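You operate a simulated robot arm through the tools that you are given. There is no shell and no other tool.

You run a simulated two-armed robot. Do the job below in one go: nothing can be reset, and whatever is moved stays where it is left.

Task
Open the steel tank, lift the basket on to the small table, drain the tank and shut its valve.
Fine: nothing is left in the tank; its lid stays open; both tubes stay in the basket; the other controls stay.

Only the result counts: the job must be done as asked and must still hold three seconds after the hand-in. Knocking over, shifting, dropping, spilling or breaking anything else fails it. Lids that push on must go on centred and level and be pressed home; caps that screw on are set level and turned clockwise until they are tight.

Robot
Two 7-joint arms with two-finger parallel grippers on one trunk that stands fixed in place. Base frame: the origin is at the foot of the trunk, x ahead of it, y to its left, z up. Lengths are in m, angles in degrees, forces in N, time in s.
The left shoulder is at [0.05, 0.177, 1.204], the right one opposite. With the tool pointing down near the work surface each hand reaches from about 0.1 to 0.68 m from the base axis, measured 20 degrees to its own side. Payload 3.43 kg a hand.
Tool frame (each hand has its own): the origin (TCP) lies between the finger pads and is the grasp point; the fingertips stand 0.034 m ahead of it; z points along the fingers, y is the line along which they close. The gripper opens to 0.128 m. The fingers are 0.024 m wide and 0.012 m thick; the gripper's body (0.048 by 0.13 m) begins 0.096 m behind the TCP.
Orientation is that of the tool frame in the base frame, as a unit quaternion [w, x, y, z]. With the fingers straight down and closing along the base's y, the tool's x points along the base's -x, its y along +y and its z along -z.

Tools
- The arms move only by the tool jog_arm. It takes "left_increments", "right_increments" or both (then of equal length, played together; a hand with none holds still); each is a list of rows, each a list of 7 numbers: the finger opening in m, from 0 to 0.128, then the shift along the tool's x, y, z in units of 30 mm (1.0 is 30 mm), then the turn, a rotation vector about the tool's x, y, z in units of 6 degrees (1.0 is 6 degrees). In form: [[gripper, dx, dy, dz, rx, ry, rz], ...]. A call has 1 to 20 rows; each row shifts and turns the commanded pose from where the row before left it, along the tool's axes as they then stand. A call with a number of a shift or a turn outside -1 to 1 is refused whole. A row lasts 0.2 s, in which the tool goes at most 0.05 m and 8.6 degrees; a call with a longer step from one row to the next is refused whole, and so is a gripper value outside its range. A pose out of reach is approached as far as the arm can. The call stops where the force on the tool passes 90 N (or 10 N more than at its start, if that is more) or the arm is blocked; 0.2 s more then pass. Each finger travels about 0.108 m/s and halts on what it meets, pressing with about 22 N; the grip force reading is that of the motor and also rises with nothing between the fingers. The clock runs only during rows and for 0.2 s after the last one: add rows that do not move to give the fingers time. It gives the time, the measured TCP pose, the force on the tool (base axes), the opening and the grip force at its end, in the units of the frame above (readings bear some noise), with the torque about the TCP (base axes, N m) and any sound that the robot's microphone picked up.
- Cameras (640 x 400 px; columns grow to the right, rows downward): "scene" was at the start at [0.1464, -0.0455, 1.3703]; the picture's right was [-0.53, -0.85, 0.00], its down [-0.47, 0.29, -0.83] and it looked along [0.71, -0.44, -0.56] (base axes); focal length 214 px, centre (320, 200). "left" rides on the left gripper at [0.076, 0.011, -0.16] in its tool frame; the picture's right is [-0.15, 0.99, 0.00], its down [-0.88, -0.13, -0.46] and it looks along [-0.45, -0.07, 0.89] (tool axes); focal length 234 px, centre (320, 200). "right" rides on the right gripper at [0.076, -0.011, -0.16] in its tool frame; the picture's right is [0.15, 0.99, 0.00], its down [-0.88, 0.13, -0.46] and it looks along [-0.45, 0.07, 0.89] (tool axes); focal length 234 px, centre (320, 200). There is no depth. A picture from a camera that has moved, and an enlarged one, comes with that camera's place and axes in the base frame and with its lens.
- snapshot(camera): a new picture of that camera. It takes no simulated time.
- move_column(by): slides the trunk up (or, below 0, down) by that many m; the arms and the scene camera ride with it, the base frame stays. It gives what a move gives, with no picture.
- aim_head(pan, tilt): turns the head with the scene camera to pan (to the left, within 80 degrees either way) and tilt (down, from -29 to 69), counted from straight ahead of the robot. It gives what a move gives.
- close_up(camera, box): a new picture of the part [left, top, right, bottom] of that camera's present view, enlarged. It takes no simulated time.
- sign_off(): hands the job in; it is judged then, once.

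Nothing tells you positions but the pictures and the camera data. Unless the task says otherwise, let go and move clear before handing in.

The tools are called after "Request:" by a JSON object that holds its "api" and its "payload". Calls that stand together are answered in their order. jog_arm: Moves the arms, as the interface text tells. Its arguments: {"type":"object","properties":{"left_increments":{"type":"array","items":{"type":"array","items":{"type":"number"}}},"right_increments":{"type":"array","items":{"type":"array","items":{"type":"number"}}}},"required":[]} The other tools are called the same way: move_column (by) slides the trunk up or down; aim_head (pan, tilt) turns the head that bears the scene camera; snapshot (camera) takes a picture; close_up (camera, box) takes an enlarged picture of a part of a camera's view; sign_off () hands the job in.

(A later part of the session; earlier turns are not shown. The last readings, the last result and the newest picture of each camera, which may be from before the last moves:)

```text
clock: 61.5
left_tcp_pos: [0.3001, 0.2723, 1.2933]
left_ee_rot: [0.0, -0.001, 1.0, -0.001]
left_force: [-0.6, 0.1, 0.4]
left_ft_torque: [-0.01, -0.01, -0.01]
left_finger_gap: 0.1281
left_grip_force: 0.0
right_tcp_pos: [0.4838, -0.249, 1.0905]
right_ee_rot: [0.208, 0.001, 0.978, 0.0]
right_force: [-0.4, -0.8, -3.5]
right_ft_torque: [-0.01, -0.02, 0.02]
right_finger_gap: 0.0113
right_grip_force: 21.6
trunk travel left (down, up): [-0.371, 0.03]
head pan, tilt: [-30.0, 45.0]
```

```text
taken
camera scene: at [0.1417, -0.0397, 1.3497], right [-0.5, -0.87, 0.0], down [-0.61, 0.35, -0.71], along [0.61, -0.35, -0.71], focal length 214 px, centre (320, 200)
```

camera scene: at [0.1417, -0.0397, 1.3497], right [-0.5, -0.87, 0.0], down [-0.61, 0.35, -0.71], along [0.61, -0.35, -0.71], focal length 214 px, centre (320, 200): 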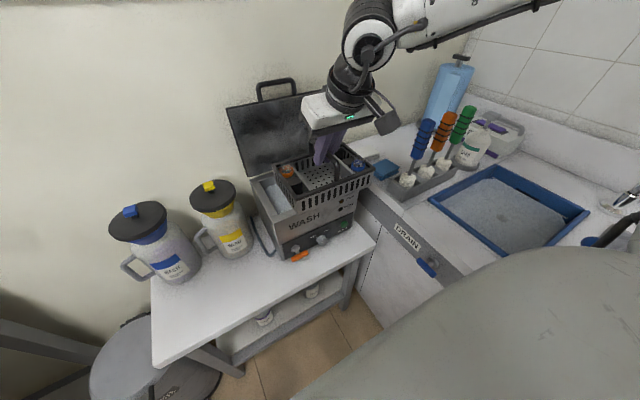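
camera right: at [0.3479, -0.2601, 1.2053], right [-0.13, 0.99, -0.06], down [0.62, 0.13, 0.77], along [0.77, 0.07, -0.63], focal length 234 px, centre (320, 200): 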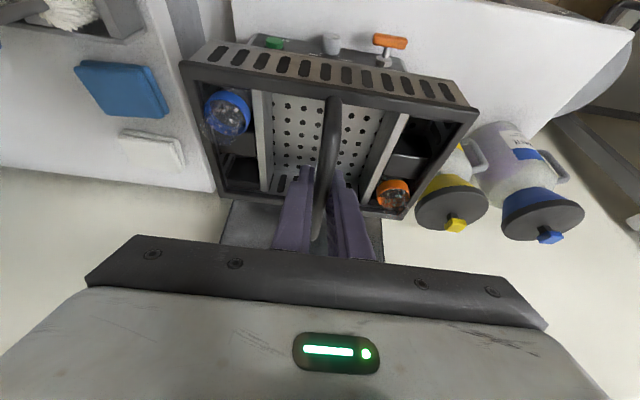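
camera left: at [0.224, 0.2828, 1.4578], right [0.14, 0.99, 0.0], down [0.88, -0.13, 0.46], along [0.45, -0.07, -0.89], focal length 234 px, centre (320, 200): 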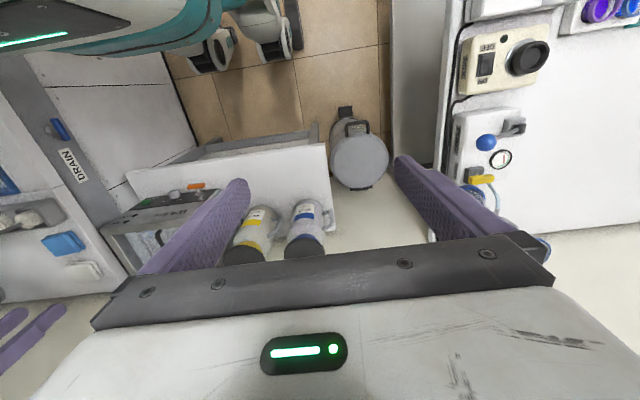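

Now a slow sideways move to the left, in front of the jugs, while the left hand clears a little further.

Request:
{"api": "jog_arm", "payload": {"right_increments": [[0.0, 0, 0.2, 0, 0, 0, 0], [0.0, 0, 0.4, 0, 0, 0, 0], [0.0, 0, 0.6, 0, 0, 0, 0], [0.0, 0, 0.6, 0, 0, 0, 0], [0.0, 0, 0.6, 0, 0, 0, 0], [0.0, 0, 0.6, 0, 0, 0, 0], [0.0, 0, 0.6, 0, 0, 0, 0], [0.0, 0, 0.6, 0, 0, 0, 0], [0.0, 0, 0.4, 0, 0, 0, 0], [0.0, 0, 0.2, 0, 0, 0, 0], [0.0, 0, 0, 0, 0, 0, 0]], "left_increments": [[0.06, 0, 0.5, 0, 0, 0, 0], [0.06, 0, 0.5, 0, 0, 0, 0], [0.06, 0, 0.5, 0, 0, 0, 0], [0.06, 0, 0.5, 0, 0, 0, 0], [0.06, 0, 0.5, 0, 0, 0, 0], [0.06, 0, 0, 0, 0, 0, 0], [0.06, 0, 0, 0, 0, 0, 0], [0.06, 0, 0, 0, 0, 0, 0], [0.06, 0, 0, 0, 0, 0, 0], [0.06, 0, 0, 0, 0, 0, 0], [0.06, 0, 0, 0, 0, 0, 0]]}}

Request:
{"api": "snapshot", "payload": {"camera": "scene"}}

Request:
{"api": "snapshot", "payload": {"camera": "left"}}

```text
clock: 63.9
left_tcp_pos: [0.3118, 0.3363, 1.2833]
left_ee_rot: [0.0, 0.0, 1.0, -0.001]
left_force: [-0.3, -0.5, -0.2]
left_ft_torque: [-0.01, 0.02, 0.01]
left_finger_gap: 0.0601
left_grip_force: 0.0
left hand out of reach, approached as far as the arm can: row 3, 4, 5
right_tcp_pos: [0.4816, -0.1079, 1.0916]
right_ee_rot: [0.208, 0.0, 0.978, 0.002]
right_force: [-0.7, -0.3, -3.1]
right_ft_torque: [0.01, 0.04, 0.0]
right_finger_gap: 0.0117
right_grip_force: 21.7
trunk travel left (down, up): [-0.371, 0.03]
head pan, tilt: [-30.0, 45.0]
```

```text
taken
camera scene: at [0.1416, -0.0396, 1.3498], right [-0.5, -0.87, 0.0], down [-0.61, 0.35, -0.71], along [0.61, -0.35, -0.71], focal length 214 px, centre (320, 200)
```

scene: 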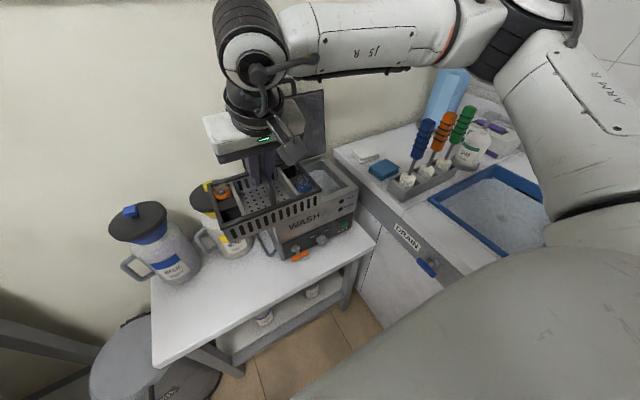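

```text
taken
camera left: at [0.237, 0.3474, 1.4431], right [0.14, 0.99, 0.0], down [0.88, -0.13, 0.46], along [0.45, -0.07, -0.89], focal length 234 px, centre (320, 200)
```

left: 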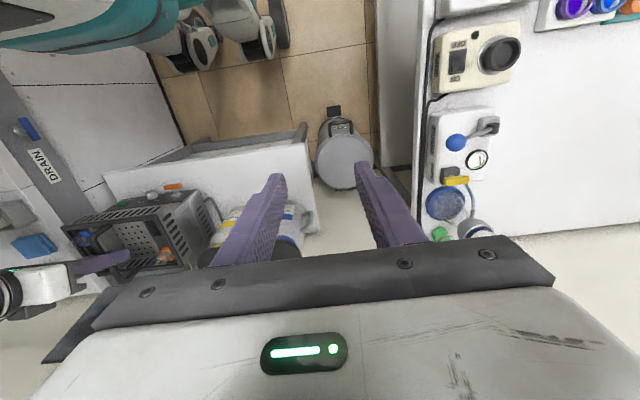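

Request:
{"api": "jog_arm", "payload": {"right_increments": [[0.0, 0, 0.2, 0, 0, 0, 0], [0.0, 0, 0.4, 0, 0, 0, 0], [0.0, 0, 0.6, 0, 0, 0, 0], [0.0, 0, 0.6, 0, 0, 0, 0], [0.0, 0, 0.6, 0, 0, 0, 0], [0.0, 0, 0.6, 0, 0, 0, 0], [0.0, 0, 0.6, 0, 0, 0, 0], [0.0, 0, 0.6, 0, 0, 0, 0], [0.0, 0, 0.6, 0, 0, 0, 0], [0.0, 0, 0.6, 0, 0, 0, 0], [0.0, 0, 0.5, 0, 0, 0, 0], [0.0, 0, 0.3, 0, 0, 0, 0], [0.0, 0, 0.1, 0, 0, 0, 0], [0.0, 0, 0, 0, 0, 0, 0]]}}

Request:
{"api": "snapshot", "payload": {"camera": "scene"}}

Request:
{"api": "snapshot", "payload": {"camera": "left"}}

Request:
{"api": "snapshot", "payload": {"camera": "right"}}

```text
clock: 66.9
left_tcp_pos: [0.3135, 0.3359, 1.2843]
left_ee_rot: [0.0, -0.001, 1.0, -0.001]
left_force: [-0.1, -0.1, -1.0]
left_ft_torque: [0.02, 0.0, -0.03]
left_finger_gap: 0.0603
left_grip_force: 0.0
right_tcp_pos: [0.4792, -0.106, 1.0932]
right_ee_rot: [0.208, 0.0, 0.978, 0.001]
right_force: [0.7, -0.3, -2.5]
right_ft_torque: [0.0, -0.02, -0.03]
right_finger_gap: 0.0117
right_grip_force: 22.1
right hand out of reach, approached as far as the arm can: row 1, 2, 3, 4, 5, 6, 7, 8, 9, 10, 11, 12, 13
trunk travel left (down, up): [-0.371, 0.03]
head pan, tilt: [-30.0, 45.0]
```

```text
taken
camera scene: at [0.1417, -0.0396, 1.3497], right [-0.5, -0.87, 0.0], down [-0.61, 0.35, -0.71], along [0.61, -0.35, -0.71], focal length 214 px, centre (320, 200)
```

scene: 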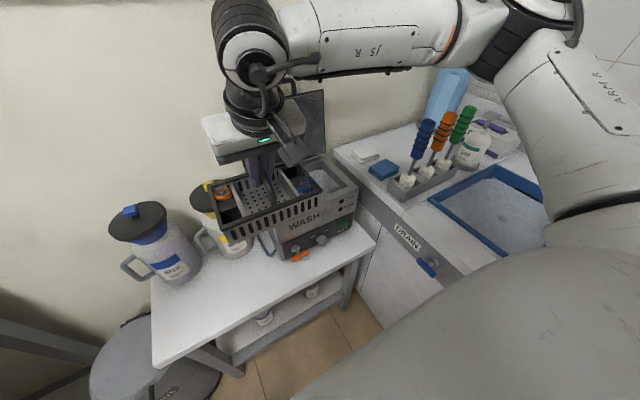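

```text
taken
camera left: at [0.237, 0.3473, 1.4431], right [0.14, 0.99, 0.0], down [0.88, -0.13, 0.46], along [0.45, -0.07, -0.89], focal length 234 px, centre (320, 200)
```

left: 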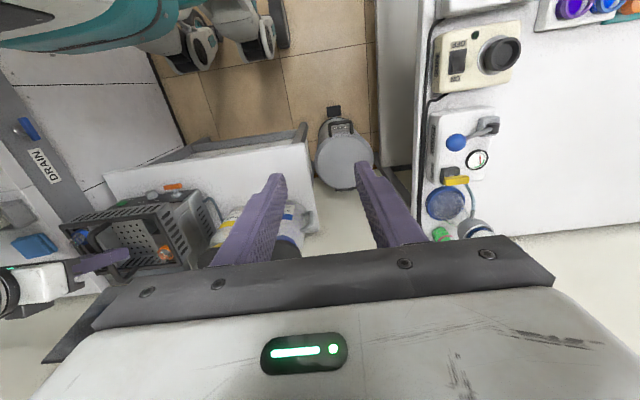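

```text
taken
camera right: at [0.3435, -0.1166, 1.2073], right [-0.13, 0.99, -0.06], down [0.62, 0.13, 0.77], along [0.77, 0.07, -0.63], focal length 234 px, centre (320, 200)
```

right: 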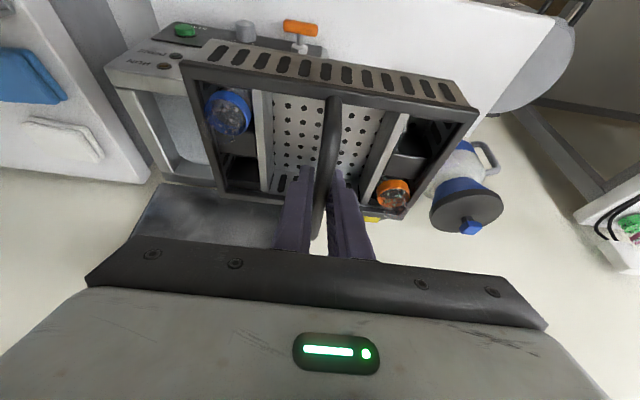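

The right arm stalls at y -0.107. I think a wrist limit is binding, so I'll turn the hand slightly (basket stays level) and see whether it can then go further left.

Request:
{"api": "jog_arm", "payload": {"right_increments": [[0.0, 0, 0, 0, -0.407, 0, -0.9135], [0.0, 0, 0, 0, -0.407, 0, -0.9135], [0.0, 0, 0, 0, 0, 0, 0]]}}

```text
clock: 67.7
left_tcp_pos: [0.3136, 0.3367, 1.283]
left_ee_rot: [0.0, 0.0, 1.0, -0.001]
left_force: [0.4, -0.4, -0.3]
left_ft_torque: [-0.03, 0.02, 0.0]
left_finger_gap: 0.06
left_grip_force: 0.0
right_tcp_pos: [0.4767, -0.1067, 1.0924]
right_ee_rot: [0.207, -0.102, 0.973, 0.022]
right_force: [0.4, 0.5, -2.2]
right_ft_torque: [0.01, 0.03, 0.02]
right_finger_gap: 0.0115
right_grip_force: 22.2
trunk travel left (down, up): [-0.371, 0.03]
head pan, tilt: [-30.0, 45.0]
```

Request:
{"api": "jog_arm", "payload": {"right_increments": [[0.0, -0.057, 0.293, 0.025, 0, 0, 0], [0.0, -0.114, 0.587, 0.051, 0, 0, 0], [0.0, -0.114, 0.587, 0.051, 0, 0, 0], [0.0, -0.057, 0.293, 0.025, 0, 0, 0], [0.0, 0, 0, 0, 0, 0, 0]]}}

```text
clock: 68.9
left_tcp_pos: [0.3146, 0.336, 1.2834]
left_ee_rot: [0.001, 0.0, 1.0, -0.002]
left_force: [0.0, 1.0, -0.2]
left_ft_torque: [-0.04, 0.01, 0.02]
left_finger_gap: 0.0601
left_grip_force: 0.1
right_tcp_pos: [0.4784, -0.0889, 1.0941]
right_ee_rot: [0.207, -0.101, 0.973, 0.021]
right_force: [0.1, -0.3, -2.6]
right_ft_torque: [0.03, 0.03, 0.04]
right_finger_gap: 0.0115
right_grip_force: 21.6
right hand out of reach, approached as far as the arm can: row 2, 3, 4
trunk travel left (down, up): [-0.371, 0.03]
head pan, tilt: [-30.0, 45.0]
```

Request:
{"api": "jog_arm", "payload": {"right_increments": [[0.0, -0.2, 0, -0.45, 0, 0, 0], [0.0, -0.325, 0, -0.731, 0, 0, 0], [0.0, -0.325, 0, -0.731, 0, 0, 0], [0.0, -0.2, 0, -0.45, 0, 0, 0], [0.0, -0.057, 0.293, 0.025, 0, 0, 0], [0.0, -0.114, 0.587, 0.051, 0, 0, 0], [0.0, -0.114, 0.587, 0.051, 0, 0, 0], [0.0, -0.057, 0.293, 0.025, 0, 0, 0], [0.0, 0, 0, 0, 0, 0, 0]]}}

```text
clock: 70.9
left_tcp_pos: [0.3119, 0.3362, 1.2841]
left_ee_rot: [0.0, -0.002, 1.0, 0.0]
left_force: [0.5, -1.1, -0.7]
left_ft_torque: [-0.02, -0.03, -0.03]
left_finger_gap: 0.0599
left_grip_force: 0.1
right_tcp_pos: [0.4791, -0.0936, 1.1549]
right_ee_rot: [0.208, -0.102, 0.972, 0.023]
right_force: [-1.2, -0.1, -2.5]
right_ft_torque: [0.0, 0.04, 0.0]
right_finger_gap: 0.0114
right_grip_force: 22.2
right hand out of reach, approached as far as the arm can: row 3, 5, 6, 7, 8
trunk travel left (down, up): [-0.371, 0.03]
head pan, tilt: [-30.0, 45.0]
```

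Request:
{"api": "jog_arm", "payload": {"right_increments": [[0.0, 0.4, 0.093, -0.178, 0, 0, 0], [0.0, 0.595, 0.139, -0.265, 0, 0, 0], [0.0, 0.595, 0.139, -0.265, 0, 0, 0], [0.0, 0.595, 0.139, -0.265, 0, 0, 0], [0.0, 0.3, 0.07, -0.133, 0, 0, 0], [0.0, 0.2, 0, 0.45, 0, 0, 0], [0.0, 0.325, 0, 0.731, 0, 0, 0], [0.0, 0.325, 0, 0.731, 0, 0, 0], [0.0, 0.325, 0, 0.731, 0, 0, 0], [0.0, 0.325, 0, 0.731, 0, 0, 0], [0.0, 0.2, 0, 0.45, 0, 0, 0], [0.0, 0, 0, 0, 0, 0, 0]]}}

Request:
{"api": "jog_arm", "payload": {"right_increments": [[0.0, -0.057, 0.293, 0.025, 0, 0, 0], [0.0, -0.114, 0.587, 0.051, 0, 0, 0], [0.0, -0.114, 0.587, 0.051, 0, 0, 0], [0.0, -0.057, 0.293, 0.025, 0, 0, 0], [0.0, 0, 0, 0, 0, 0, 0]]}}

Request:
{"api": "snapshot", "payload": {"camera": "scene"}}

```text
clock: 73.5
left_tcp_pos: [0.3127, 0.3358, 1.2837]
left_ee_rot: [0.001, -0.001, 1.0, -0.001]
left_force: [-0.7, -0.3, -0.6]
left_ft_torque: [-0.02, 0.0, 0.02]
left_finger_gap: 0.0599
left_grip_force: 0.0
right_tcp_pos: [0.3985, -0.0928, 1.0287]
right_ee_rot: [0.207, -0.101, 0.973, 0.022]
right_force: [0.0, -0.2, -1.6]
right_ft_torque: [-0.02, 0.02, 0.04]
right_finger_gap: 0.0114
right_grip_force: 21.9
trunk travel left (down, up): [-0.371, 0.03]
head pan, tilt: [-30.0, 45.0]
```

```text
clock: 74.7
left_tcp_pos: [0.3121, 0.3363, 1.2832]
left_ee_rot: [0.0, -0.001, 1.0, -0.001]
left_force: [-1.2, -0.2, 0.5]
left_ft_torque: [-0.02, 0.01, -0.01]
left_finger_gap: 0.0599
left_grip_force: 0.1
right_tcp_pos: [0.3982, -0.0796, 1.0307]
right_ee_rot: [0.206, -0.102, 0.973, 0.023]
right_force: [-0.6, 0.5, -2.8]
right_ft_torque: [0.04, 0.01, 0.03]
right_finger_gap: 0.0116
right_grip_force: 22.1
right hand out of reach, approached as far as the arm can: row 2, 3, 4
trunk travel left (down, up): [-0.371, 0.03]
head pan, tilt: [-30.0, 45.0]
```

```text
taken
camera scene: at [0.1417, -0.0396, 1.3497], right [-0.5, -0.87, 0.0], down [-0.61, 0.35, -0.71], along [0.61, -0.35, -0.71], focal length 214 px, centre (320, 200)
```

scene: 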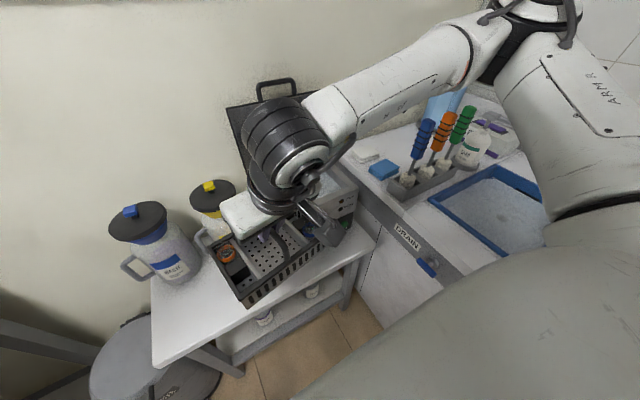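

Request:
{"api": "jog_arm", "payload": {"right_increments": [[0.0, -0.075, -0.05, -0.47, 0, 0, 0], [0.0, -0.151, -0.099, -0.947, 0, 0, 0], [0.0, -0.151, -0.099, -0.947, 0, 0, 0], [0.0, -0.151, -0.099, -0.947, 0, 0, 0], [0.0, -0.151, -0.099, -0.947, 0, 0, 0], [0.0, -0.151, -0.099, -0.947, 0, 0, 0], [0.0, -0.151, -0.099, -0.947, 0, 0, 0], [0.0, -0.151, -0.099, -0.947, 0, 0, 0], [0.0, -0.075, -0.05, -0.47, 0, 0, 0], [0.0, 0, 0, 0, 0, 0, 0]]}}

Request:
{"api": "jog_arm", "payload": {"right_increments": [[0.0, -0.057, 0.293, 0.025, 0, 0, 0], [0.0, -0.114, 0.587, 0.051, 0, 0, 0], [0.0, -0.114, 0.587, 0.051, 0, 0, 0], [0.0, -0.114, 0.587, 0.051, 0, 0, 0], [0.0, -0.057, 0.293, 0.025, 0, 0, 0], [0.0, 0, 0, 0, 0, 0, 0]]}}

Request:
{"api": "snapshot", "payload": {"camera": "scene"}}

```text
clock: 76.9
left_tcp_pos: [0.3135, 0.3363, 1.2837]
left_ee_rot: [0.0, -0.001, 1.0, -0.001]
left_force: [0.3, -0.6, 0.3]
left_ft_torque: [-0.01, -0.01, 0.01]
left_finger_gap: 0.06
left_grip_force: 0.0
right_tcp_pos: [0.3446, -0.1169, 1.251]
right_ee_rot: [0.206, -0.101, 0.973, 0.022]
right_force: [0.2, 0.0, -1.6]
right_ft_torque: [-0.02, 0.03, 0.01]
right_finger_gap: 0.0116
right_grip_force: 22.0
trunk travel left (down, up): [-0.371, 0.03]
head pan, tilt: [-30.0, 45.0]
```

```text
clock: 78.3
left_tcp_pos: [0.3136, 0.3367, 1.2836]
left_ee_rot: [-0.001, 0.0, 1.0, -0.001]
left_force: [0.1, 0.1, 0.7]
left_ft_torque: [0.01, -0.03, 0.0]
left_finger_gap: 0.0602
left_grip_force: 0.0
right_tcp_pos: [0.3469, -0.0825, 1.2523]
right_ee_rot: [0.205, -0.097, 0.974, 0.023]
right_force: [0.0, -1.2, -2.3]
right_ft_torque: [-0.03, 0.01, 0.01]
right_finger_gap: 0.0117
right_grip_force: 21.8
right hand out of reach, approached as far as the arm can: row 3, 4, 5
trunk travel left (down, up): [-0.371, 0.03]
head pan, tilt: [-30.0, 45.0]
```

```text
taken
camera scene: at [0.1473, -0.039, 1.3592], right [-0.47, -0.88, 0.0], down [-0.55, 0.29, -0.78], along [0.69, -0.36, -0.62], focal length 214 px, centre (320, 200)
```

scene: 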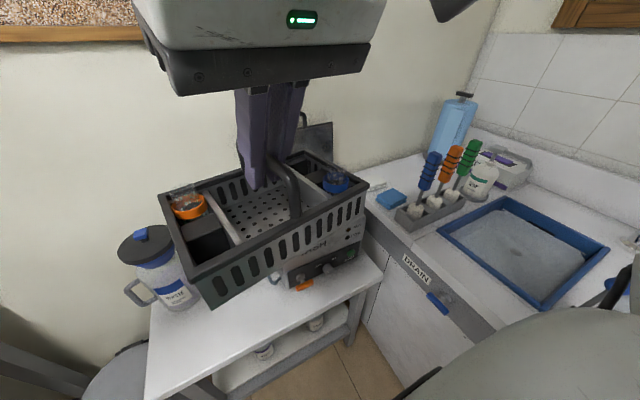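

The wrist touched the head up there, so I'll back off to the right and away. Then I'll test how far inward the free left hand can reach, since it may have to take over the basket.

Request:
{"api": "jog_arm", "payload": {"right_increments": [[0.0, 0.05, -0.3, 0.15, 0, 0, 0], [0.0, 0.1, -0.55, 0.35, 0, 0, 0], [0.0, 0.164, -0.833, 0.565, 0, 0, 0], [0.0, 0.164, -0.833, 0.565, 0, 0, 0], [0.0, 0.164, -0.833, 0.565, 0, 0, 0], [0.0, 0.164, -0.833, 0.565, 0, 0, 0], [0.0, 0.164, -0.833, 0.565, 0, 0, 0], [0.0, 0.1, -0.5, 0.35, 0, 0, 0], [0.0, 0.05, -0.25, 0.15, 0, 0, 0], [0.0, 0, 0, 0, 0, 0, 0]]}}

Request:
{"api": "snapshot", "payload": {"camera": "scene"}}

```text
clock: 80.5
left_tcp_pos: [0.3134, 0.3354, 1.2841]
left_ee_rot: [0.0, -0.001, 1.0, -0.001]
left_force: [-0.6, -0.4, 0.3]
left_ft_torque: [0.02, 0.0, 0.02]
left_finger_gap: 0.0598
left_grip_force: 0.1
right_tcp_pos: [0.3972, -0.2482, 1.1342]
right_ee_rot: [0.207, -0.101, 0.973, 0.021]
right_force: [-0.4, 0.3, -2.7]
right_ft_torque: [-0.02, 0.03, -0.01]
right_finger_gap: 0.0115
right_grip_force: 21.7
trunk travel left (down, up): [-0.371, 0.03]
head pan, tilt: [-30.0, 45.0]
```

```text
taken
camera scene: at [0.1416, -0.0396, 1.3498], right [-0.5, -0.87, 0.0], down [-0.61, 0.35, -0.71], along [0.61, -0.35, -0.71], focal length 214 px, centre (320, 200)
```

scene: 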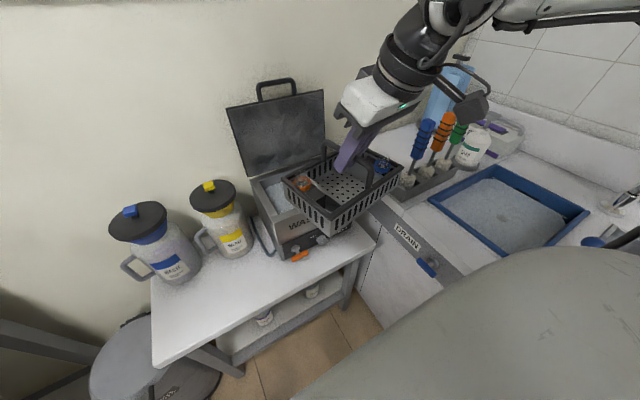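

Request:
{"api": "jog_arm", "payload": {"left_increments": [[0.05, -0.457, -0.78, 0.78, 0, 0, 0], [0.05, -0.457, -0.78, 0.78, 0, 0, 0], [0.05, -0.457, -0.78, 0.78, 0, 0, 0], [0.05, -0.457, -0.78, 0.78, 0, 0, 0], [0.05, -0.457, -0.78, 0.78, 0, 0, 0], [0.05, -0.457, -0.78, 0.78, 0, 0, 0], [0.05, -0.457, -0.78, 0.78, 0, 0, 0], [0.05, -0.457, -0.78, 0.78, 0, 0, 0], [0.05, -0.457, -0.78, 0.78, 0, 0, 0], [0.05, -0.457, -0.78, 0.78, 0, 0, 0], [0.05, 0, 0, 0, 0, 0, 0]]}}

Request:
{"api": "jog_arm", "payload": {"left_increments": [[0.05, 0, -0.8, 0, 0, 0, 0], [0.05, 0, -0.8, 0, 0, 0, 0], [0.05, 0, -0.8, 0, 0, 0, 0], [0.05, 0, 0, 0, 0, 0, 0]]}}

Request:
{"api": "snapshot", "payload": {"camera": "scene"}}

```text
clock: 82.9
left_tcp_pos: [0.4513, 0.1018, 1.0489]
left_ee_rot: [-0.001, -0.001, 1.0, -0.001]
left_force: [-1.2, 0.1, 0.4]
left_ft_torque: [0.0, 0.01, 0.02]
left_finger_gap: 0.0499
left_grip_force: 0.1
right_tcp_pos: [0.3948, -0.2469, 1.1328]
right_ee_rot: [0.206, -0.102, 0.973, 0.022]
right_force: [-0.8, 0.0, -2.5]
right_ft_torque: [0.02, 0.04, 0.03]
right_finger_gap: 0.0114
right_grip_force: 21.6
trunk travel left (down, up): [-0.371, 0.03]
head pan, tilt: [-30.0, 45.0]
```

```text
clock: 83.9
left_tcp_pos: [0.452, 0.029, 1.0496]
left_ee_rot: [0.0, -0.001, 1.0, -0.001]
left_force: [-0.1, 0.4, -0.7]
left_ft_torque: [0.05, 0.01, 0.05]
left_finger_gap: 0.0499
left_grip_force: 0.1
right_tcp_pos: [0.3958, -0.2463, 1.1334]
right_ee_rot: [0.207, -0.101, 0.973, 0.022]
right_force: [0.0, -0.4, -2.8]
right_ft_torque: [-0.01, 0.02, -0.01]
right_finger_gap: 0.0117
right_grip_force: 22.1
trunk travel left (down, up): [-0.371, 0.03]
head pan, tilt: [-30.0, 45.0]
```

```text
taken
camera scene: at [0.1416, -0.0394, 1.3498], right [-0.5, -0.87, 0.0], down [-0.61, 0.35, -0.71], along [0.61, -0.35, -0.71], focal length 214 px, centre (320, 200)
```

scene: 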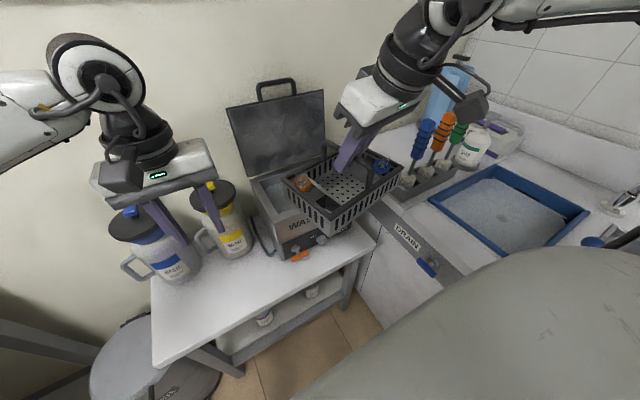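

Request:
{"api": "jog_arm", "payload": {"left_increments": [[0.05, 0, -0.8, 0, 0, 0, 0], [0.05, 0, -0.8, 0, 0, 0, 0], [0.05, 0, -0.6, 0, 0, 0, 0], [0.05, 0, 0, 0, 0, 0, 0]]}}

```text
clock: 84.9
left_tcp_pos: [0.4478, -0.0372, 1.0505]
left_ee_rot: [0.0, -0.001, 1.0, -0.001]
left_force: [0.1, 0.3, -0.4]
left_ft_torque: [0.03, -0.03, 0.03]
left_finger_gap: 0.0497
left_grip_force: 0.2
right_tcp_pos: [0.396, -0.2467, 1.1337]
right_ee_rot: [0.207, -0.102, 0.973, 0.022]
right_force: [-0.4, -0.9, -2.5]
right_ft_torque: [0.01, 0.05, 0.04]
right_finger_gap: 0.0116
right_grip_force: 21.7
trunk travel left (down, up): [-0.371, 0.03]
head pan, tilt: [-30.0, 45.0]
```

The left hand, pointing straight down, crosses the midline easily, so it was the forward tilt that limited the right arm. I'll use the free left hand as a mirror test: how far inward can a hand go at x 0.485 with no tilt, and then with some tilt. First I'll shift the right hand with the basket a little further right.

Request:
{"api": "jog_arm", "payload": {"right_increments": [[0.0, 0.05, -0.25, -0.02, 0, 0, 0], [0.0, 0.114, -0.587, -0.051, 0, 0, 0], [0.0, 0.114, -0.587, -0.051, 0, 0, 0], [0.0, 0.114, -0.587, -0.051, 0, 0, 0], [0.0, 0.05, -0.25, -0.02, 0, 0, 0], [0.0, 0, 0, 0, 0, 0, 0]]}}

Request:
{"api": "jog_arm", "payload": {"left_increments": [[0.03, -0.6, 0, 0, 0, 0, 0], [0.03, -0.6, 0, 0, 0, 0, 0], [0.03, 0, -0.6, 0, 0, 0, 0], [0.03, 0, -0.6, 0, 0, 0, 0], [0.03, 0, -0.6, 0, 0, 0, 0], [0.03, 0, 0, 0, 0, 0, 0]]}}

```text
clock: 86.3
left_tcp_pos: [0.4488, -0.0366, 1.0498]
left_ee_rot: [-0.001, -0.001, 1.0, -0.001]
left_force: [0.8, 0.3, -0.4]
left_ft_torque: [0.02, -0.03, -0.03]
left_finger_gap: 0.0499
left_grip_force: 0.1
right_tcp_pos: [0.3968, -0.3161, 1.1325]
right_ee_rot: [0.206, -0.101, 0.973, 0.022]
right_force: [0.5, 0.2, -2.9]
right_ft_torque: [0.01, 0.02, 0.0]
right_finger_gap: 0.0117
right_grip_force: 22.1
trunk travel left (down, up): [-0.371, 0.03]
head pan, tilt: [-30.0, 45.0]
```

```text
clock: 87.7
left_tcp_pos: [0.485, -0.0912, 1.0514]
left_ee_rot: [0.001, -0.001, 1.0, -0.001]
left_force: [0.3, 0.3, 0.1]
left_ft_torque: [-0.01, 0.0, 0.05]
left_finger_gap: 0.0299
left_grip_force: 0.1
right_tcp_pos: [0.3964, -0.3163, 1.1325]
right_ee_rot: [0.206, -0.102, 0.973, 0.021]
right_force: [0.3, 0.9, -2.4]
right_ft_torque: [-0.01, 0.02, 0.02]
right_finger_gap: 0.0115
right_grip_force: 22.0
trunk travel left (down, up): [-0.371, 0.03]
head pan, tilt: [-30.0, 45.0]
```

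Request:
{"api": "jog_arm", "payload": {"left_increments": [[0.03, 0, 0.4, 0, 0, 0, 0], [0.03, 0, 0.6, 0, 0, 0, 0], [0.03, 0, 0, 0, 0, -1, 0], [0.03, 0, 0, 0, 0, -1, 0], [0.03, 0, 0, 0, 0, -1, 0], [0.03, 0, 0, 0, 0, 0, 0]]}}

```text
clock: 89.1
left_tcp_pos: [0.4863, -0.0615, 1.0502]
left_ee_rot: [0.157, 0.0, 0.988, -0.001]
left_force: [0.0, 0.0, 0.5]
left_ft_torque: [0.01, -0.01, 0.02]
left_finger_gap: 0.0301
left_grip_force: 0.0
right_tcp_pos: [0.3952, -0.3164, 1.1313]
right_ee_rot: [0.206, -0.102, 0.973, 0.021]
right_force: [0.6, -0.4, -3.1]
right_ft_torque: [-0.03, 0.01, -0.01]
right_finger_gap: 0.0115
right_grip_force: 22.4
trunk travel left (down, up): [-0.371, 0.03]
head pan, tilt: [-30.0, 45.0]
```

Request:
{"api": "jog_arm", "payload": {"left_increments": [[0.03, 0, 0, 0, 0, -1, 0], [0.03, 0, 0, 0, 0, 0, 0]]}}

Request:
{"api": "jog_arm", "payload": {"left_increments": [[0.03, 0, 0, 0, 0, -1, 0], [0.03, 0, 0, 0, 0, 0, 0]]}}

Request:
{"api": "snapshot", "payload": {"camera": "scene"}}

```text
clock: 89.7
left_tcp_pos: [0.4854, -0.0603, 1.0499]
left_ee_rot: [0.208, -0.001, 0.978, -0.001]
left_force: [-0.4, 0.4, -0.6]
left_ft_torque: [0.04, 0.0, 0.0]
left_finger_gap: 0.0298
left_grip_force: 0.0
right_tcp_pos: [0.3963, -0.3167, 1.1326]
right_ee_rot: [0.207, -0.101, 0.973, 0.022]
right_force: [0.6, -0.7, -2.6]
right_ft_torque: [0.0, 0.02, -0.05]
right_finger_gap: 0.0117
right_grip_force: 22.1
trunk travel left (down, up): [-0.371, 0.03]
head pan, tilt: [-30.0, 45.0]
```

```text
clock: 90.3
left_tcp_pos: [0.4878, -0.0598, 1.0503]
left_ee_rot: [0.259, -0.001, 0.966, 0.0]
left_force: [-0.3, -0.2, -1.0]
left_ft_torque: [0.0, -0.01, 0.02]
left_finger_gap: 0.0299
left_grip_force: 0.1
right_tcp_pos: [0.396, -0.3172, 1.1322]
right_ee_rot: [0.207, -0.103, 0.973, 0.022]
right_force: [-0.2, 0.6, -3.3]
right_ft_torque: [0.02, 0.02, -0.04]
right_finger_gap: 0.0115
right_grip_force: 21.8
trunk travel left (down, up): [-0.371, 0.03]
head pan, tilt: [-30.0, 45.0]
```

```text
taken
camera scene: at [0.1417, -0.0397, 1.3497], right [-0.5, -0.87, 0.0], down [-0.61, 0.35, -0.71], along [0.61, -0.35, -0.71], focal length 214 px, centre (320, 200)
```

scene: 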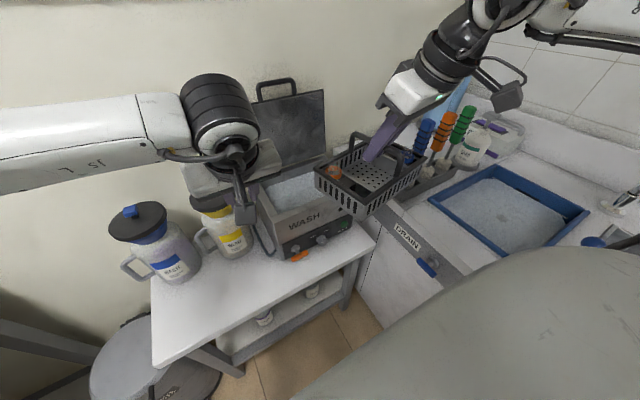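

The mirrored pose is reachable for the left arm even at 30° tilt, so the right arm is only caught in an awkward elbow posture. I'll park the left hand back at the left, straighten the basket's yaw, and retry with the right arm along the mirror of the path the left arm took.

Request:
{"api": "jog_arm", "payload": {"left_increments": [[0.03, 0, 0.8, 0, 0, 0, 0], [0.03, 0, 0.8, 0, 0, 0, 0], [0.03, 0, 0.8, 0, 0, 0, 0], [0.03, 0, 0.8, 0, 0, 0, 0], [0.03, 0, 0.8, 0, 0, 0, 0], [0.03, 0, 0.8, 0, 0, 1, 0], [0.03, 0, 0.8, 0, 0, 1, 0], [0.03, 0, 0.8, 0, 0, 1, 0], [0.03, 0, 0.8, 0, 0, 1, 0], [0.03, 0, 0.8, 0, 0, 1, 0], [0.03, 0.729, 0.646, -0.975, 0, 0, 0], [0.03, 0.729, 0.646, -0.975, 0, 0, 0], [0.03, 0.729, 0.646, -0.975, 0, 0, 0], [0.03, 0.729, 0.646, -0.975, 0, 0, 0], [0.03, 0.729, 0.646, -0.975, 0, 0, 0], [0.03, 0.729, 0.646, -0.975, 0, 0, 0], [0.03, 0.729, 0.646, -0.975, 0, 0, 0], [0.03, 0, 0, 0, 0, 0, 0]]}}

Request:
{"api": "jog_arm", "payload": {"right_increments": [[0.0, 0, 0, 0, 0.2, 0, 0.457], [0.0, 0, 0, 0, 0.307, 0, 0.685], [0.0, 0, 0, 0, 0.307, 0, 0.685], [0.0, 0, 0, 0, 0, 0, 0]]}}

```text
clock: 94.1
left_tcp_pos: [0.3342, 0.3125, 1.2528]
left_ee_rot: [-0.001, -0.001, 1.0, -0.002]
left_force: [-0.4, 0.2, 0.1]
left_ft_torque: [-0.01, 0.01, 0.03]
left_finger_gap: 0.0299
left_grip_force: 0.0
right_tcp_pos: [0.397, -0.3156, 1.1315]
right_ee_rot: [0.207, -0.102, 0.973, 0.022]
right_force: [0.1, 0.1, -3.5]
right_ft_torque: [-0.02, 0.03, -0.04]
right_finger_gap: 0.0117
right_grip_force: 22.4
trunk travel left (down, up): [-0.371, 0.03]
head pan, tilt: [-30.0, 45.0]
```

```text
clock: 95.1
left_tcp_pos: [0.3359, 0.31, 1.2541]
left_ee_rot: [-0.001, -0.001, 1.0, -0.001]
left_force: [0.4, -0.2, -0.3]
left_ft_torque: [-0.02, 0.0, 0.01]
left_finger_gap: 0.03
left_grip_force: 0.0
right_tcp_pos: [0.397, -0.3166, 1.1338]
right_ee_rot: [0.208, 0.001, 0.978, 0.0]
right_force: [-0.9, 0.4, -3.6]
right_ft_torque: [-0.01, 0.02, 0.0]
right_finger_gap: 0.0117
right_grip_force: 22.2
trunk travel left (down, up): [-0.371, 0.03]
head pan, tilt: [-30.0, 45.0]
```

Request:
{"api": "aim_head", "payload": {"pan": -70, "tilt": 12}}

Request:
{"api": "snapshot", "payload": {"camera": "scene"}}

```text
clock: 96.2
left_tcp_pos: [0.3344, 0.3115, 1.2542]
left_ee_rot: [0.0, -0.001, 1.0, 0.0]
left_force: [-1.1, 0.0, -0.4]
left_ft_torque: [-0.02, -0.03, -0.01]
left_finger_gap: 0.03
left_grip_force: 0.0
right_tcp_pos: [0.3965, -0.3167, 1.1325]
right_ee_rot: [0.206, 0.001, 0.978, 0.0]
right_force: [-0.3, 0.0, -3.1]
right_ft_torque: [0.01, 0.0, 0.0]
right_finger_gap: 0.0116
right_grip_force: 22.5
trunk travel left (down, up): [-0.371, 0.03]
head pan, tilt: [-70.0, 12.0]
```

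```text
taken
camera scene: at [0.1031, -0.0867, 1.4014], right [-0.94, -0.34, 0.0], down [-0.07, 0.2, -0.98], along [0.34, -0.92, -0.21], focal length 214 px, centre (320, 200)
```

scene: 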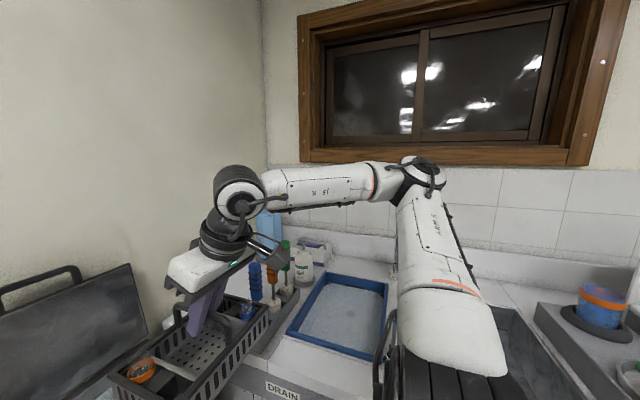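

Request:
{"api": "aim_head", "payload": {"pan": -30, "tilt": 45}}

Request:
{"api": "jog_arm", "payload": {"right_increments": [[0.0, -0.2, -0.1, -0.45, 0, 0, 0], [0.0, -0.325, -0.1, -0.731, 0, 0, 0], [0.0, -0.325, -0.1, -0.731, 0, 0, 0], [0.0, -0.325, -0.1, -0.731, 0, 0, 0], [0.0, -0.325, -0.1, -0.731, 0, 0, 0], [0.0, -0.2, 0, -0.45, 0, 0, 0], [0.0, 0, 0, 0, 0, 0, 0]]}}

```text
clock: 97.2
left_tcp_pos: [0.3352, 0.311, 1.2535]
left_ee_rot: [0.0, -0.002, 1.0, -0.001]
left_force: [-0.1, 0.7, -0.1]
left_ft_torque: [0.0, 0.01, -0.04]
left_finger_gap: 0.0302
left_grip_force: 0.1
right_tcp_pos: [0.3966, -0.3166, 1.132]
right_ee_rot: [0.207, 0.001, 0.978, 0.0]
right_force: [0.0, 0.0, -1.3]
right_ft_torque: [-0.02, -0.03, -0.04]
right_finger_gap: 0.0118
right_grip_force: 22.1
trunk travel left (down, up): [-0.371, 0.03]
head pan, tilt: [-30.0, 45.0]
```

```text
clock: 98.8
left_tcp_pos: [0.3344, 0.3105, 1.2541]
left_ee_rot: [0.001, -0.001, 1.0, -0.001]
left_force: [-0.1, 0.0, -0.2]
left_ft_torque: [-0.01, 0.0, -0.03]
left_finger_gap: 0.0299
left_grip_force: 0.1
right_tcp_pos: [0.3979, -0.3311, 1.2589]
right_ee_rot: [0.208, 0.002, 0.978, 0.0]
right_force: [-0.7, 0.9, -2.2]
right_ft_torque: [0.02, 0.04, -0.02]
right_finger_gap: 0.0117
right_grip_force: 22.2
trunk travel left (down, up): [-0.371, 0.03]
head pan, tilt: [-30.0, 45.0]
```

Request:
{"api": "jog_arm", "payload": {"right_increments": [[0.0, -0.061, 0.335, 0.28, 0, 0, 0], [0.0, -0.122, 0.67, 0.56, 0, 0, 0], [0.0, -0.122, 0.67, 0.56, 0, 0, 0], [0.0, -0.122, 0.67, 0.56, 0, 0, 0], [0.0, -0.122, 0.67, 0.56, 0, 0, 0], [0.0, -0.122, 0.67, 0.56, 0, 0, 0], [0.0, -0.122, 0.67, 0.56, 0, 0, 0], [0.0, -0.122, 0.67, 0.56, 0, 0, 0], [0.0, -0.122, 0.67, 0.56, 0, 0, 0], [0.0, -0.122, 0.67, 0.56, 0, 0, 0], [0.0, -0.061, 0.335, 0.28, 0, 0, 0], [0.0, 0, 0.3, 0, 0, 0, 0], [0.0, 0, 0.5, 0, 0, 0, 0], [0.0, 0, 0.5, 0, 0, 0, 0], [0.0, 0, 0.3, 0, 0, 0, 0], [0.0, 0, 0, 0, 0, 0, 0]]}}

Request:
{"api": "snapshot", "payload": {"camera": "scene"}}

```text
clock: 102.2
left_tcp_pos: [0.3356, 0.3106, 1.2543]
left_ee_rot: [0.0, -0.001, 1.0, -0.001]
left_force: [0.2, -0.2, -0.9]
left_ft_torque: [0.02, -0.01, 0.02]
left_finger_gap: 0.0299
left_grip_force: 0.0
right_tcp_pos: [0.4986, -0.1135, 1.1196]
right_ee_rot: [0.208, 0.001, 0.978, 0.001]
right_force: [0.1, -0.2, -2.8]
right_ft_torque: [-0.02, 0.03, 0.02]
right_finger_gap: 0.0116
right_grip_force: 21.8
right hand out of reach, approached as far as the arm can: row 13, 14, 15
trunk travel left (down, up): [-0.371, 0.03]
head pan, tilt: [-30.0, 45.0]
```

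```text
taken
camera scene: at [0.1417, -0.0396, 1.3498], right [-0.5, -0.87, 0.0], down [-0.61, 0.35, -0.71], along [0.61, -0.35, -0.71], focal length 214 px, centre (320, 200)
```

scene: 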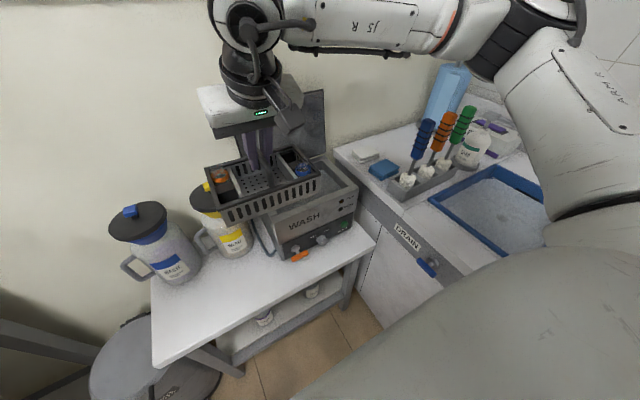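

Same limit again. A lower elbow may free it, so I'll take a low route: back away from the tank, down in front of the table, and then try going left there.

Request:
{"api": "jog_arm", "payload": {"right_increments": [[0.0, 0.28, -0.18, -0.08, 0, 0, 0], [0.0, 0.563, -0.3625, -0.16, 0, 0, 0], [0.0, 0.563, -0.3625, -0.16, 0, 0, 0], [0.0, 0.563, -0.3625, -0.16, 0, 0, 0], [0.0, 0.563, -0.3625, -0.16, 0, 0, 0], [0.0, 0.563, -0.3625, -0.16, 0, 0, 0], [0.0, 0.563, -0.3625, -0.16, 0, 0, 0], [0.0, 0.563, -0.3625, -0.16, 0, 0, 0], [0.0, 0.28, -0.18, -0.08, 0, 0, 0], [0.0, 0, 0, 0, 0, 0, 0]]}}

Request:
{"api": "jog_arm", "payload": {"right_increments": [[0.0, 0.15, 0, 0.338, 0, 0, 0], [0.0, 0.301, 0, 0.677, 0, 0, 0], [0.0, 0.301, 0, 0.677, 0, 0, 0], [0.0, 0.301, 0, 0.677, 0, 0, 0], [0.0, 0.301, 0, 0.677, 0, 0, 0], [0.0, 0.301, 0, 0.677, 0, 0, 0], [0.0, 0.301, 0, 0.677, 0, 0, 0], [0.0, 0.301, 0, 0.677, 0, 0, 0], [0.0, 0.15, 0, 0.338, 0, 0, 0], [0.0, 0, 0, 0, 0, 0, 0]]}}

Request:
{"api": "snapshot", "payload": {"camera": "scene"}}

```text
clock: 104.5
left_tcp_pos: [0.3359, 0.3109, 1.2544]
left_ee_rot: [0.0, 0.0, 1.0, -0.001]
left_force: [-0.6, -0.3, -0.8]
left_ft_torque: [0.01, 0.01, 0.01]
left_finger_gap: 0.0301
left_grip_force: 0.1
right_tcp_pos: [0.3566, -0.2005, 1.1005]
right_ee_rot: [0.208, 0.001, 0.978, 0.0]
right_force: [0.1, 0.1, -3.3]
right_ft_torque: [-0.02, -0.03, 0.01]
right_finger_gap: 0.0116
right_grip_force: 21.9
trunk travel left (down, up): [-0.371, 0.03]
head pan, tilt: [-30.0, 45.0]
```

```text
clock: 106.7
left_tcp_pos: [0.3345, 0.3112, 1.2539]
left_ee_rot: [0.0, -0.001, 1.0, -0.001]
left_force: [-0.2, 0.3, 0.1]
left_ft_torque: [0.0, 0.01, 0.01]
left_finger_gap: 0.0301
left_grip_force: 0.0
right_tcp_pos: [0.3695, -0.1981, 0.9256]
right_ee_rot: [0.208, 0.001, 0.978, 0.0]
right_force: [0.1, 0.4, -1.7]
right_ft_torque: [-0.03, 0.06, 0.01]
right_finger_gap: 0.0116
right_grip_force: 22.0
right hand out of reach, approached as far as the arm can: row 3, 4, 6
trunk travel left (down, up): [-0.371, 0.03]
head pan, tilt: [-30.0, 45.0]
```

```text
taken
camera scene: at [0.1416, -0.0396, 1.3498], right [-0.5, -0.87, 0.0], down [-0.61, 0.35, -0.71], along [0.61, -0.35, -0.71], focal length 214 px, centre (320, 200)
```

scene: 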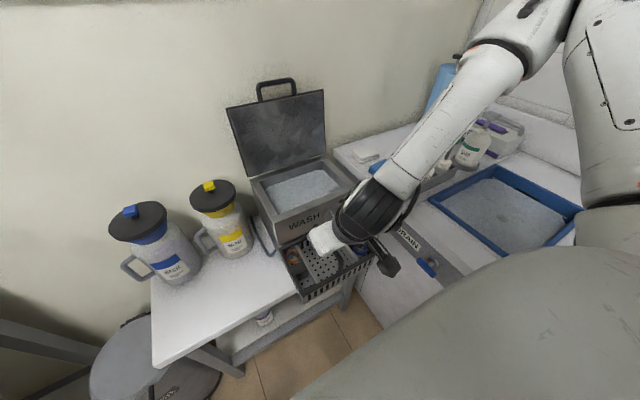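

Request:
{"api": "jog_arm", "payload": {"right_increments": [[0.0, 0, 0.3, 0, 0, 0, 0], [0.0, 0, 0.6, 0, 0, 0, 0], [0.0, 0, 0.6, 0, 0, 0, 0], [0.0, 0, 0.6, 0, 0, 0, 0], [0.0, 0, 0.6, 0, 0, 0, 0], [0.0, 0, 0.6, 0, 0, 0, 0], [0.0, 0, 0.6, 0, 0, 0, 0], [0.0, 0, 0.3, 0, 0, 0, 0], [0.0, 0, 0, 0, 0, 0, 0]]}}

Request:
{"api": "snapshot", "payload": {"camera": "scene"}}

```text
clock: 108.7
left_tcp_pos: [0.3353, 0.3108, 1.2527]
left_ee_rot: [0.0, 0.0, 1.0, -0.001]
left_force: [-0.2, -0.3, -0.4]
left_ft_torque: [0.02, -0.02, -0.01]
left_finger_gap: 0.03
left_grip_force: 0.1
right_tcp_pos: [0.3752, -0.1302, 0.9456]
right_ee_rot: [0.207, 0.001, 0.978, 0.0]
right_force: [-0.9, -0.1, -2.3]
right_ft_torque: [0.01, 0.04, -0.01]
right_finger_gap: 0.0118
right_grip_force: 21.6
right hand out of reach, approached as far as the arm can: row 4, 5, 6, 7, 8
trunk travel left (down, up): [-0.371, 0.03]
head pan, tilt: [-30.0, 45.0]
```

```text
taken
camera scene: at [0.1416, -0.0396, 1.3498], right [-0.5, -0.87, 0.0], down [-0.61, 0.35, -0.71], along [0.61, -0.35, -0.71], focal length 214 px, centre (320, 200)
```

scene: 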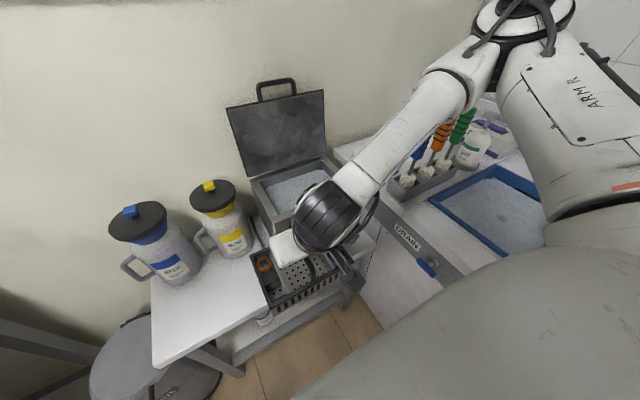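

The right arm is bounded near y -0.11 whatever the route. The left arm reaches past that, so I'll hand the basket over in mid-air: the left hand will grip the far half of the bar. To keep its camera clear of the right hand I'll first turn the left hand by 180° at its parking place.

Request:
{"api": "jog_arm", "payload": {"left_increments": [[0.03, 0, 0, 0, 0, 0, -1], [0.03, 0, 0, 0, 0, 0, -1], [0.03, 0, 0, 0, 0, 0, -1], [0.03, 0, 0, 0, 0, 0, -1], [0.03, 0, 0, 0, 0, 0, -1], [0.03, 0, 0, 0, 0, 0, -1], [0.03, 0, 0, 0, 0, 0, -1], [0.03, 0, 0, 0, 0, 0, -1], [0.03, 0, 0, 0, 0, 0, -1], [0.03, 0, 0, 0, 0, 0, -1], [0.03, 0, 0, 0, 0, 0, -1], [0.03, 0, 0, 0, 0, 0, -1], [0.03, 0, 0, 0, 0, 0, -1], [0.03, 0, 0, 0, 0, 0, -1], [0.03, 0, 0, 0, 0, 0, -1], [0.03, 0, 0, 0, 0, 0, 0]]}}

```text
clock: 112.0
left_tcp_pos: [0.3335, 0.3146, 1.2555]
left_ee_rot: [0.001, 0.708, -0.706, 0.001]
left_force: [-0.6, -0.3, -0.6]
left_ft_torque: [0.01, 0.0, -0.02]
left_finger_gap: 0.0303
left_grip_force: 0.1
right_tcp_pos: [0.3738, -0.1301, 0.9452]
right_ee_rot: [0.208, 0.001, 0.978, 0.0]
right_force: [0.1, -0.6, -3.2]
right_ft_torque: [-0.01, 0.03, -0.04]
right_finger_gap: 0.0116
right_grip_force: 22.3
trunk travel left (down, up): [-0.371, 0.03]
head pan, tilt: [-30.0, 45.0]
```

Request:
{"api": "jog_arm", "payload": {"left_increments": [[0.03, 0, 0, 0, 0, 0, -1], [0.03, 0, 0, 0, 0, 0, -1], [0.03, 0, 0, 0, 0, 0, -1], [0.03, 0, 0, 0, 0, 0, -1], [0.03, 0, 0, 0, 0, 0, -1], [0.03, 0, 0, 0, 0, 0, -1], [0.03, 0, 0, 0, 0, 0, -1], [0.03, 0, 0, 0, 0, 0, -1], [0.03, 0, 0, 0, 0, 0, -1], [0.03, 0, 0, 0, 0, 0, -1], [0.03, 0, 0, 0, 0, 0, -1], [0.03, 0, 0, 0, 0, 0, -1], [0.03, 0, 0, 0, 0, 0, -1], [0.03, 0, 0, 0, 0, 0, -1], [0.03, 0, 0, 0, 0, 0, -1], [0.03, 0, 0, 0, 0, 0, 0]]}}

```text
clock: 115.5
left_tcp_pos: [0.3322, 0.3155, 1.2548]
left_ee_rot: [0.001, 1.0, 0.002, 0.0]
left_force: [-0.1, 0.0, -0.4]
left_ft_torque: [-0.01, 0.01, -0.02]
left_finger_gap: 0.0298
left_grip_force: 0.1
right_tcp_pos: [0.3743, -0.1299, 0.9463]
right_ee_rot: [0.208, 0.001, 0.978, 0.0]
right_force: [-0.6, 0.0, -3.2]
right_ft_torque: [0.02, 0.02, -0.03]
right_finger_gap: 0.012
right_grip_force: 22.4
trunk travel left (down, up): [-0.371, 0.03]
head pan, tilt: [-30.0, 45.0]
```

The left hand turned fully without trouble. Now I'll bring the right hand with the basket to the handover point, with the bar's middle near (0.47, -0.12, 1.09).

Request:
{"api": "jog_arm", "payload": {"right_increments": [[0.0, -0.164, 0, -0.368, 0, 0, 0], [0.0, -0.328, 0, -0.736, 0, 0, 0], [0.0, -0.328, 0, -0.736, 0, 0, 0], [0.0, -0.328, 0, -0.736, 0, 0, 0], [0.0, -0.328, 0, -0.736, 0, 0, 0], [0.0, -0.328, 0, -0.736, 0, 0, 0], [0.0, -0.164, 0, -0.368, 0, 0, 0], [0.0, -0.3, 0.04, 0.13, 0, 0, 0], [0.0, -0.585, 0.04, 0.26, 0, 0, 0], [0.0, -0.585, 0.04, 0.26, 0, 0, 0], [0.0, -0.585, 0.04, 0.26, 0, 0, 0], [0.0, -0.585, 0.04, 0.26, 0, 0, 0], [0.0, -0.3, 0, 0.13, 0, 0, 0], [0.0, 0, 0, 0, 0, 0, 0]]}}

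Request:
{"api": "snapshot", "payload": {"camera": "right"}}

Request:
{"api": "snapshot", "payload": {"camera": "scene"}}

```text
clock: 118.5
left_tcp_pos: [0.3331, 0.3144, 1.2542]
left_ee_rot: [0.001, 1.0, 0.001, -0.001]
left_force: [-0.1, 0.7, -0.1]
left_ft_torque: [-0.03, -0.02, -0.01]
left_finger_gap: 0.0299
left_grip_force: 0.1
right_tcp_pos: [0.4692, -0.1242, 1.0914]
right_ee_rot: [0.208, 0.001, 0.978, 0.0]
right_force: [0.6, 0.2, -3.1]
right_ft_torque: [-0.01, 0.01, 0.02]
right_finger_gap: 0.0116
right_grip_force: 22.1
trunk travel left (down, up): [-0.371, 0.03]
head pan, tilt: [-30.0, 45.0]
```

```text
taken
camera right: at [0.3349, -0.1345, 1.207], right [-0.13, 0.99, -0.06], down [0.62, 0.13, 0.77], along [0.77, 0.07, -0.63], focal length 234 px, centre (320, 200)
```

right: 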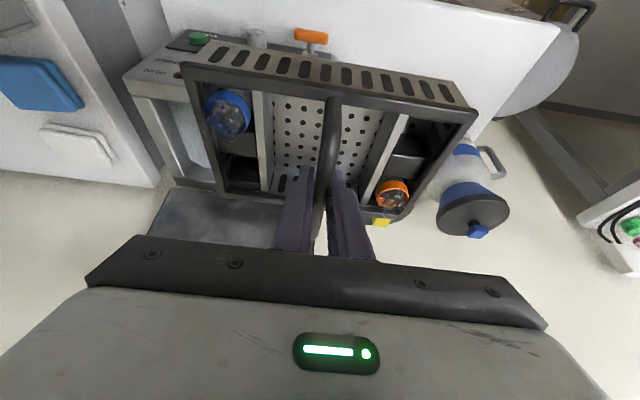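

```text
taken
camera scene: at [0.1416, -0.0396, 1.3498], right [-0.5, -0.87, 0.0], down [-0.61, 0.35, -0.71], along [0.61, -0.35, -0.71], focal length 214 px, centre (320, 200)
```

scene: 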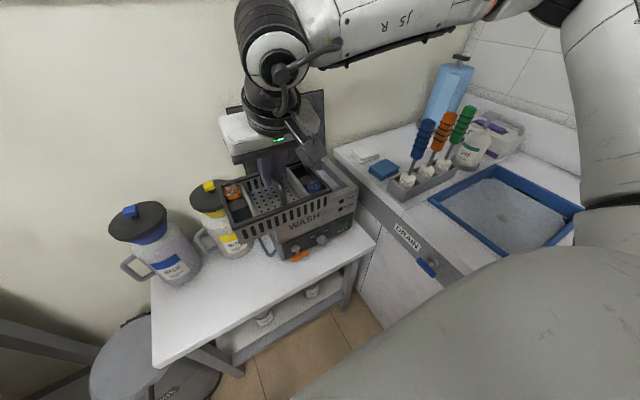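

Request:
{"api": "jog_arm", "payload": {"left_increments": [[0.05, 0, 0, 0, -1, 0, 0], [0.05, 0, 0, 0, -1, 0, 0], [0.05, 0.506, 0.789, 0.428, 0, 0, 0], [0.05, 0.506, 0.789, 0.428, 0, 0, 0], [0.05, 0.506, 0.789, 0.428, 0, 0, 0], [0.05, 0.506, 0.789, 0.428, 0, 0, 0], [0.05, 0.506, 0.789, 0.428, 0, 0, 0], [0.05, 0.506, 0.789, 0.428, 0, 0, 0], [0.05, 0.506, 0.789, 0.428, 0, 0, 0], [0.05, 0.506, 0.789, 0.428, 0, 0, 0], [0.05, 0.506, 0.789, 0.428, 0, 0, 0], [0.05, 0.506, 0.789, 0.428, 0, 0, 0], [0.05, 0.506, 0.789, 0.428, 0, 0, 0], [0.05, 0, 0, 0, 0, 0, 0]]}}

Request:
{"api": "snapshot", "payload": {"camera": "scene"}}

Request:
{"api": "snapshot", "payload": {"camera": "left"}}

Request:
{"api": "snapshot", "payload": {"camera": "right"}}

```text
clock: 121.5
left_tcp_pos: [0.5005, 0.0295, 1.1728]
left_ee_rot: [0.106, 0.994, 0.001, 0.0]
left_force: [0.5, 0.6, -0.8]
left_ft_torque: [-0.01, -0.02, -0.01]
left_finger_gap: 0.0498
left_grip_force: 0.1
right_tcp_pos: [0.47, -0.1237, 1.093]
right_ee_rot: [0.208, 0.0, 0.978, 0.0]
right_force: [-0.4, -0.3, -2.0]
right_ft_torque: [0.02, 0.02, -0.03]
right_finger_gap: 0.0115
right_grip_force: 22.2
trunk travel left (down, up): [-0.371, 0.03]
head pan, tilt: [-30.0, 45.0]
```

```text
taken
camera scene: at [0.1415, -0.0394, 1.3498], right [-0.5, -0.87, 0.0], down [-0.61, 0.35, -0.71], along [0.61, -0.35, -0.71], focal length 214 px, centre (320, 200)
```

scene: 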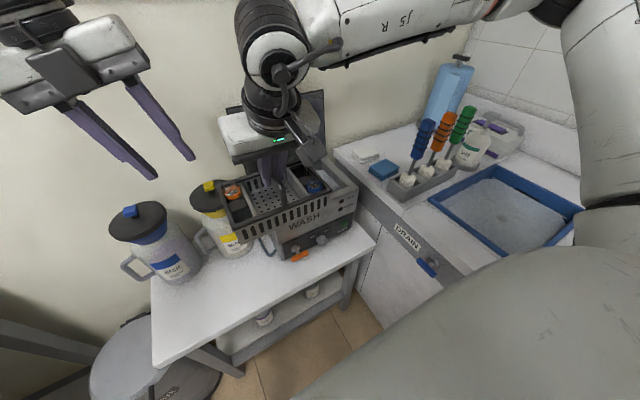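

```text
taken
camera left: at [0.5757, 0.0519, 1.3315], right [-0.14, -0.97, 0.21], down [-0.88, 0.22, 0.42], along [-0.45, -0.12, -0.88], focal length 234 px, centre (320, 200)
```

left: 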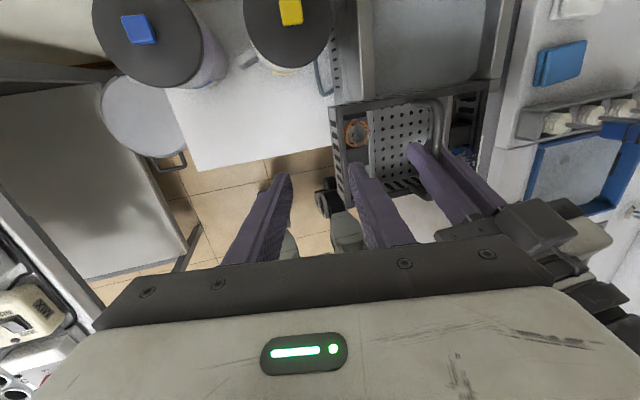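

```text
taken
camera right: at [0.3346, -0.1344, 1.2071], right [-0.13, 0.99, -0.06], down [0.62, 0.13, 0.77], along [0.77, 0.07, -0.63], focal length 234 px, centre (320, 200)
```

right: 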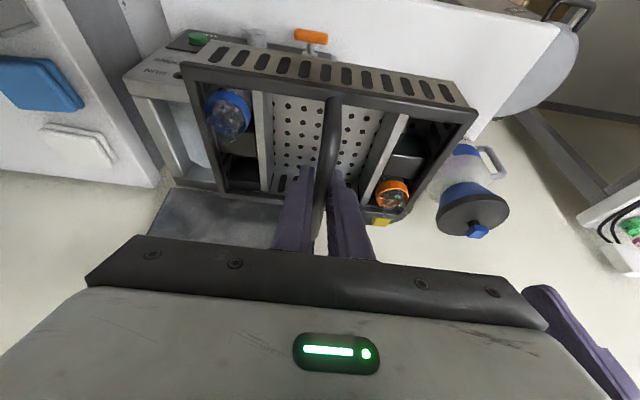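

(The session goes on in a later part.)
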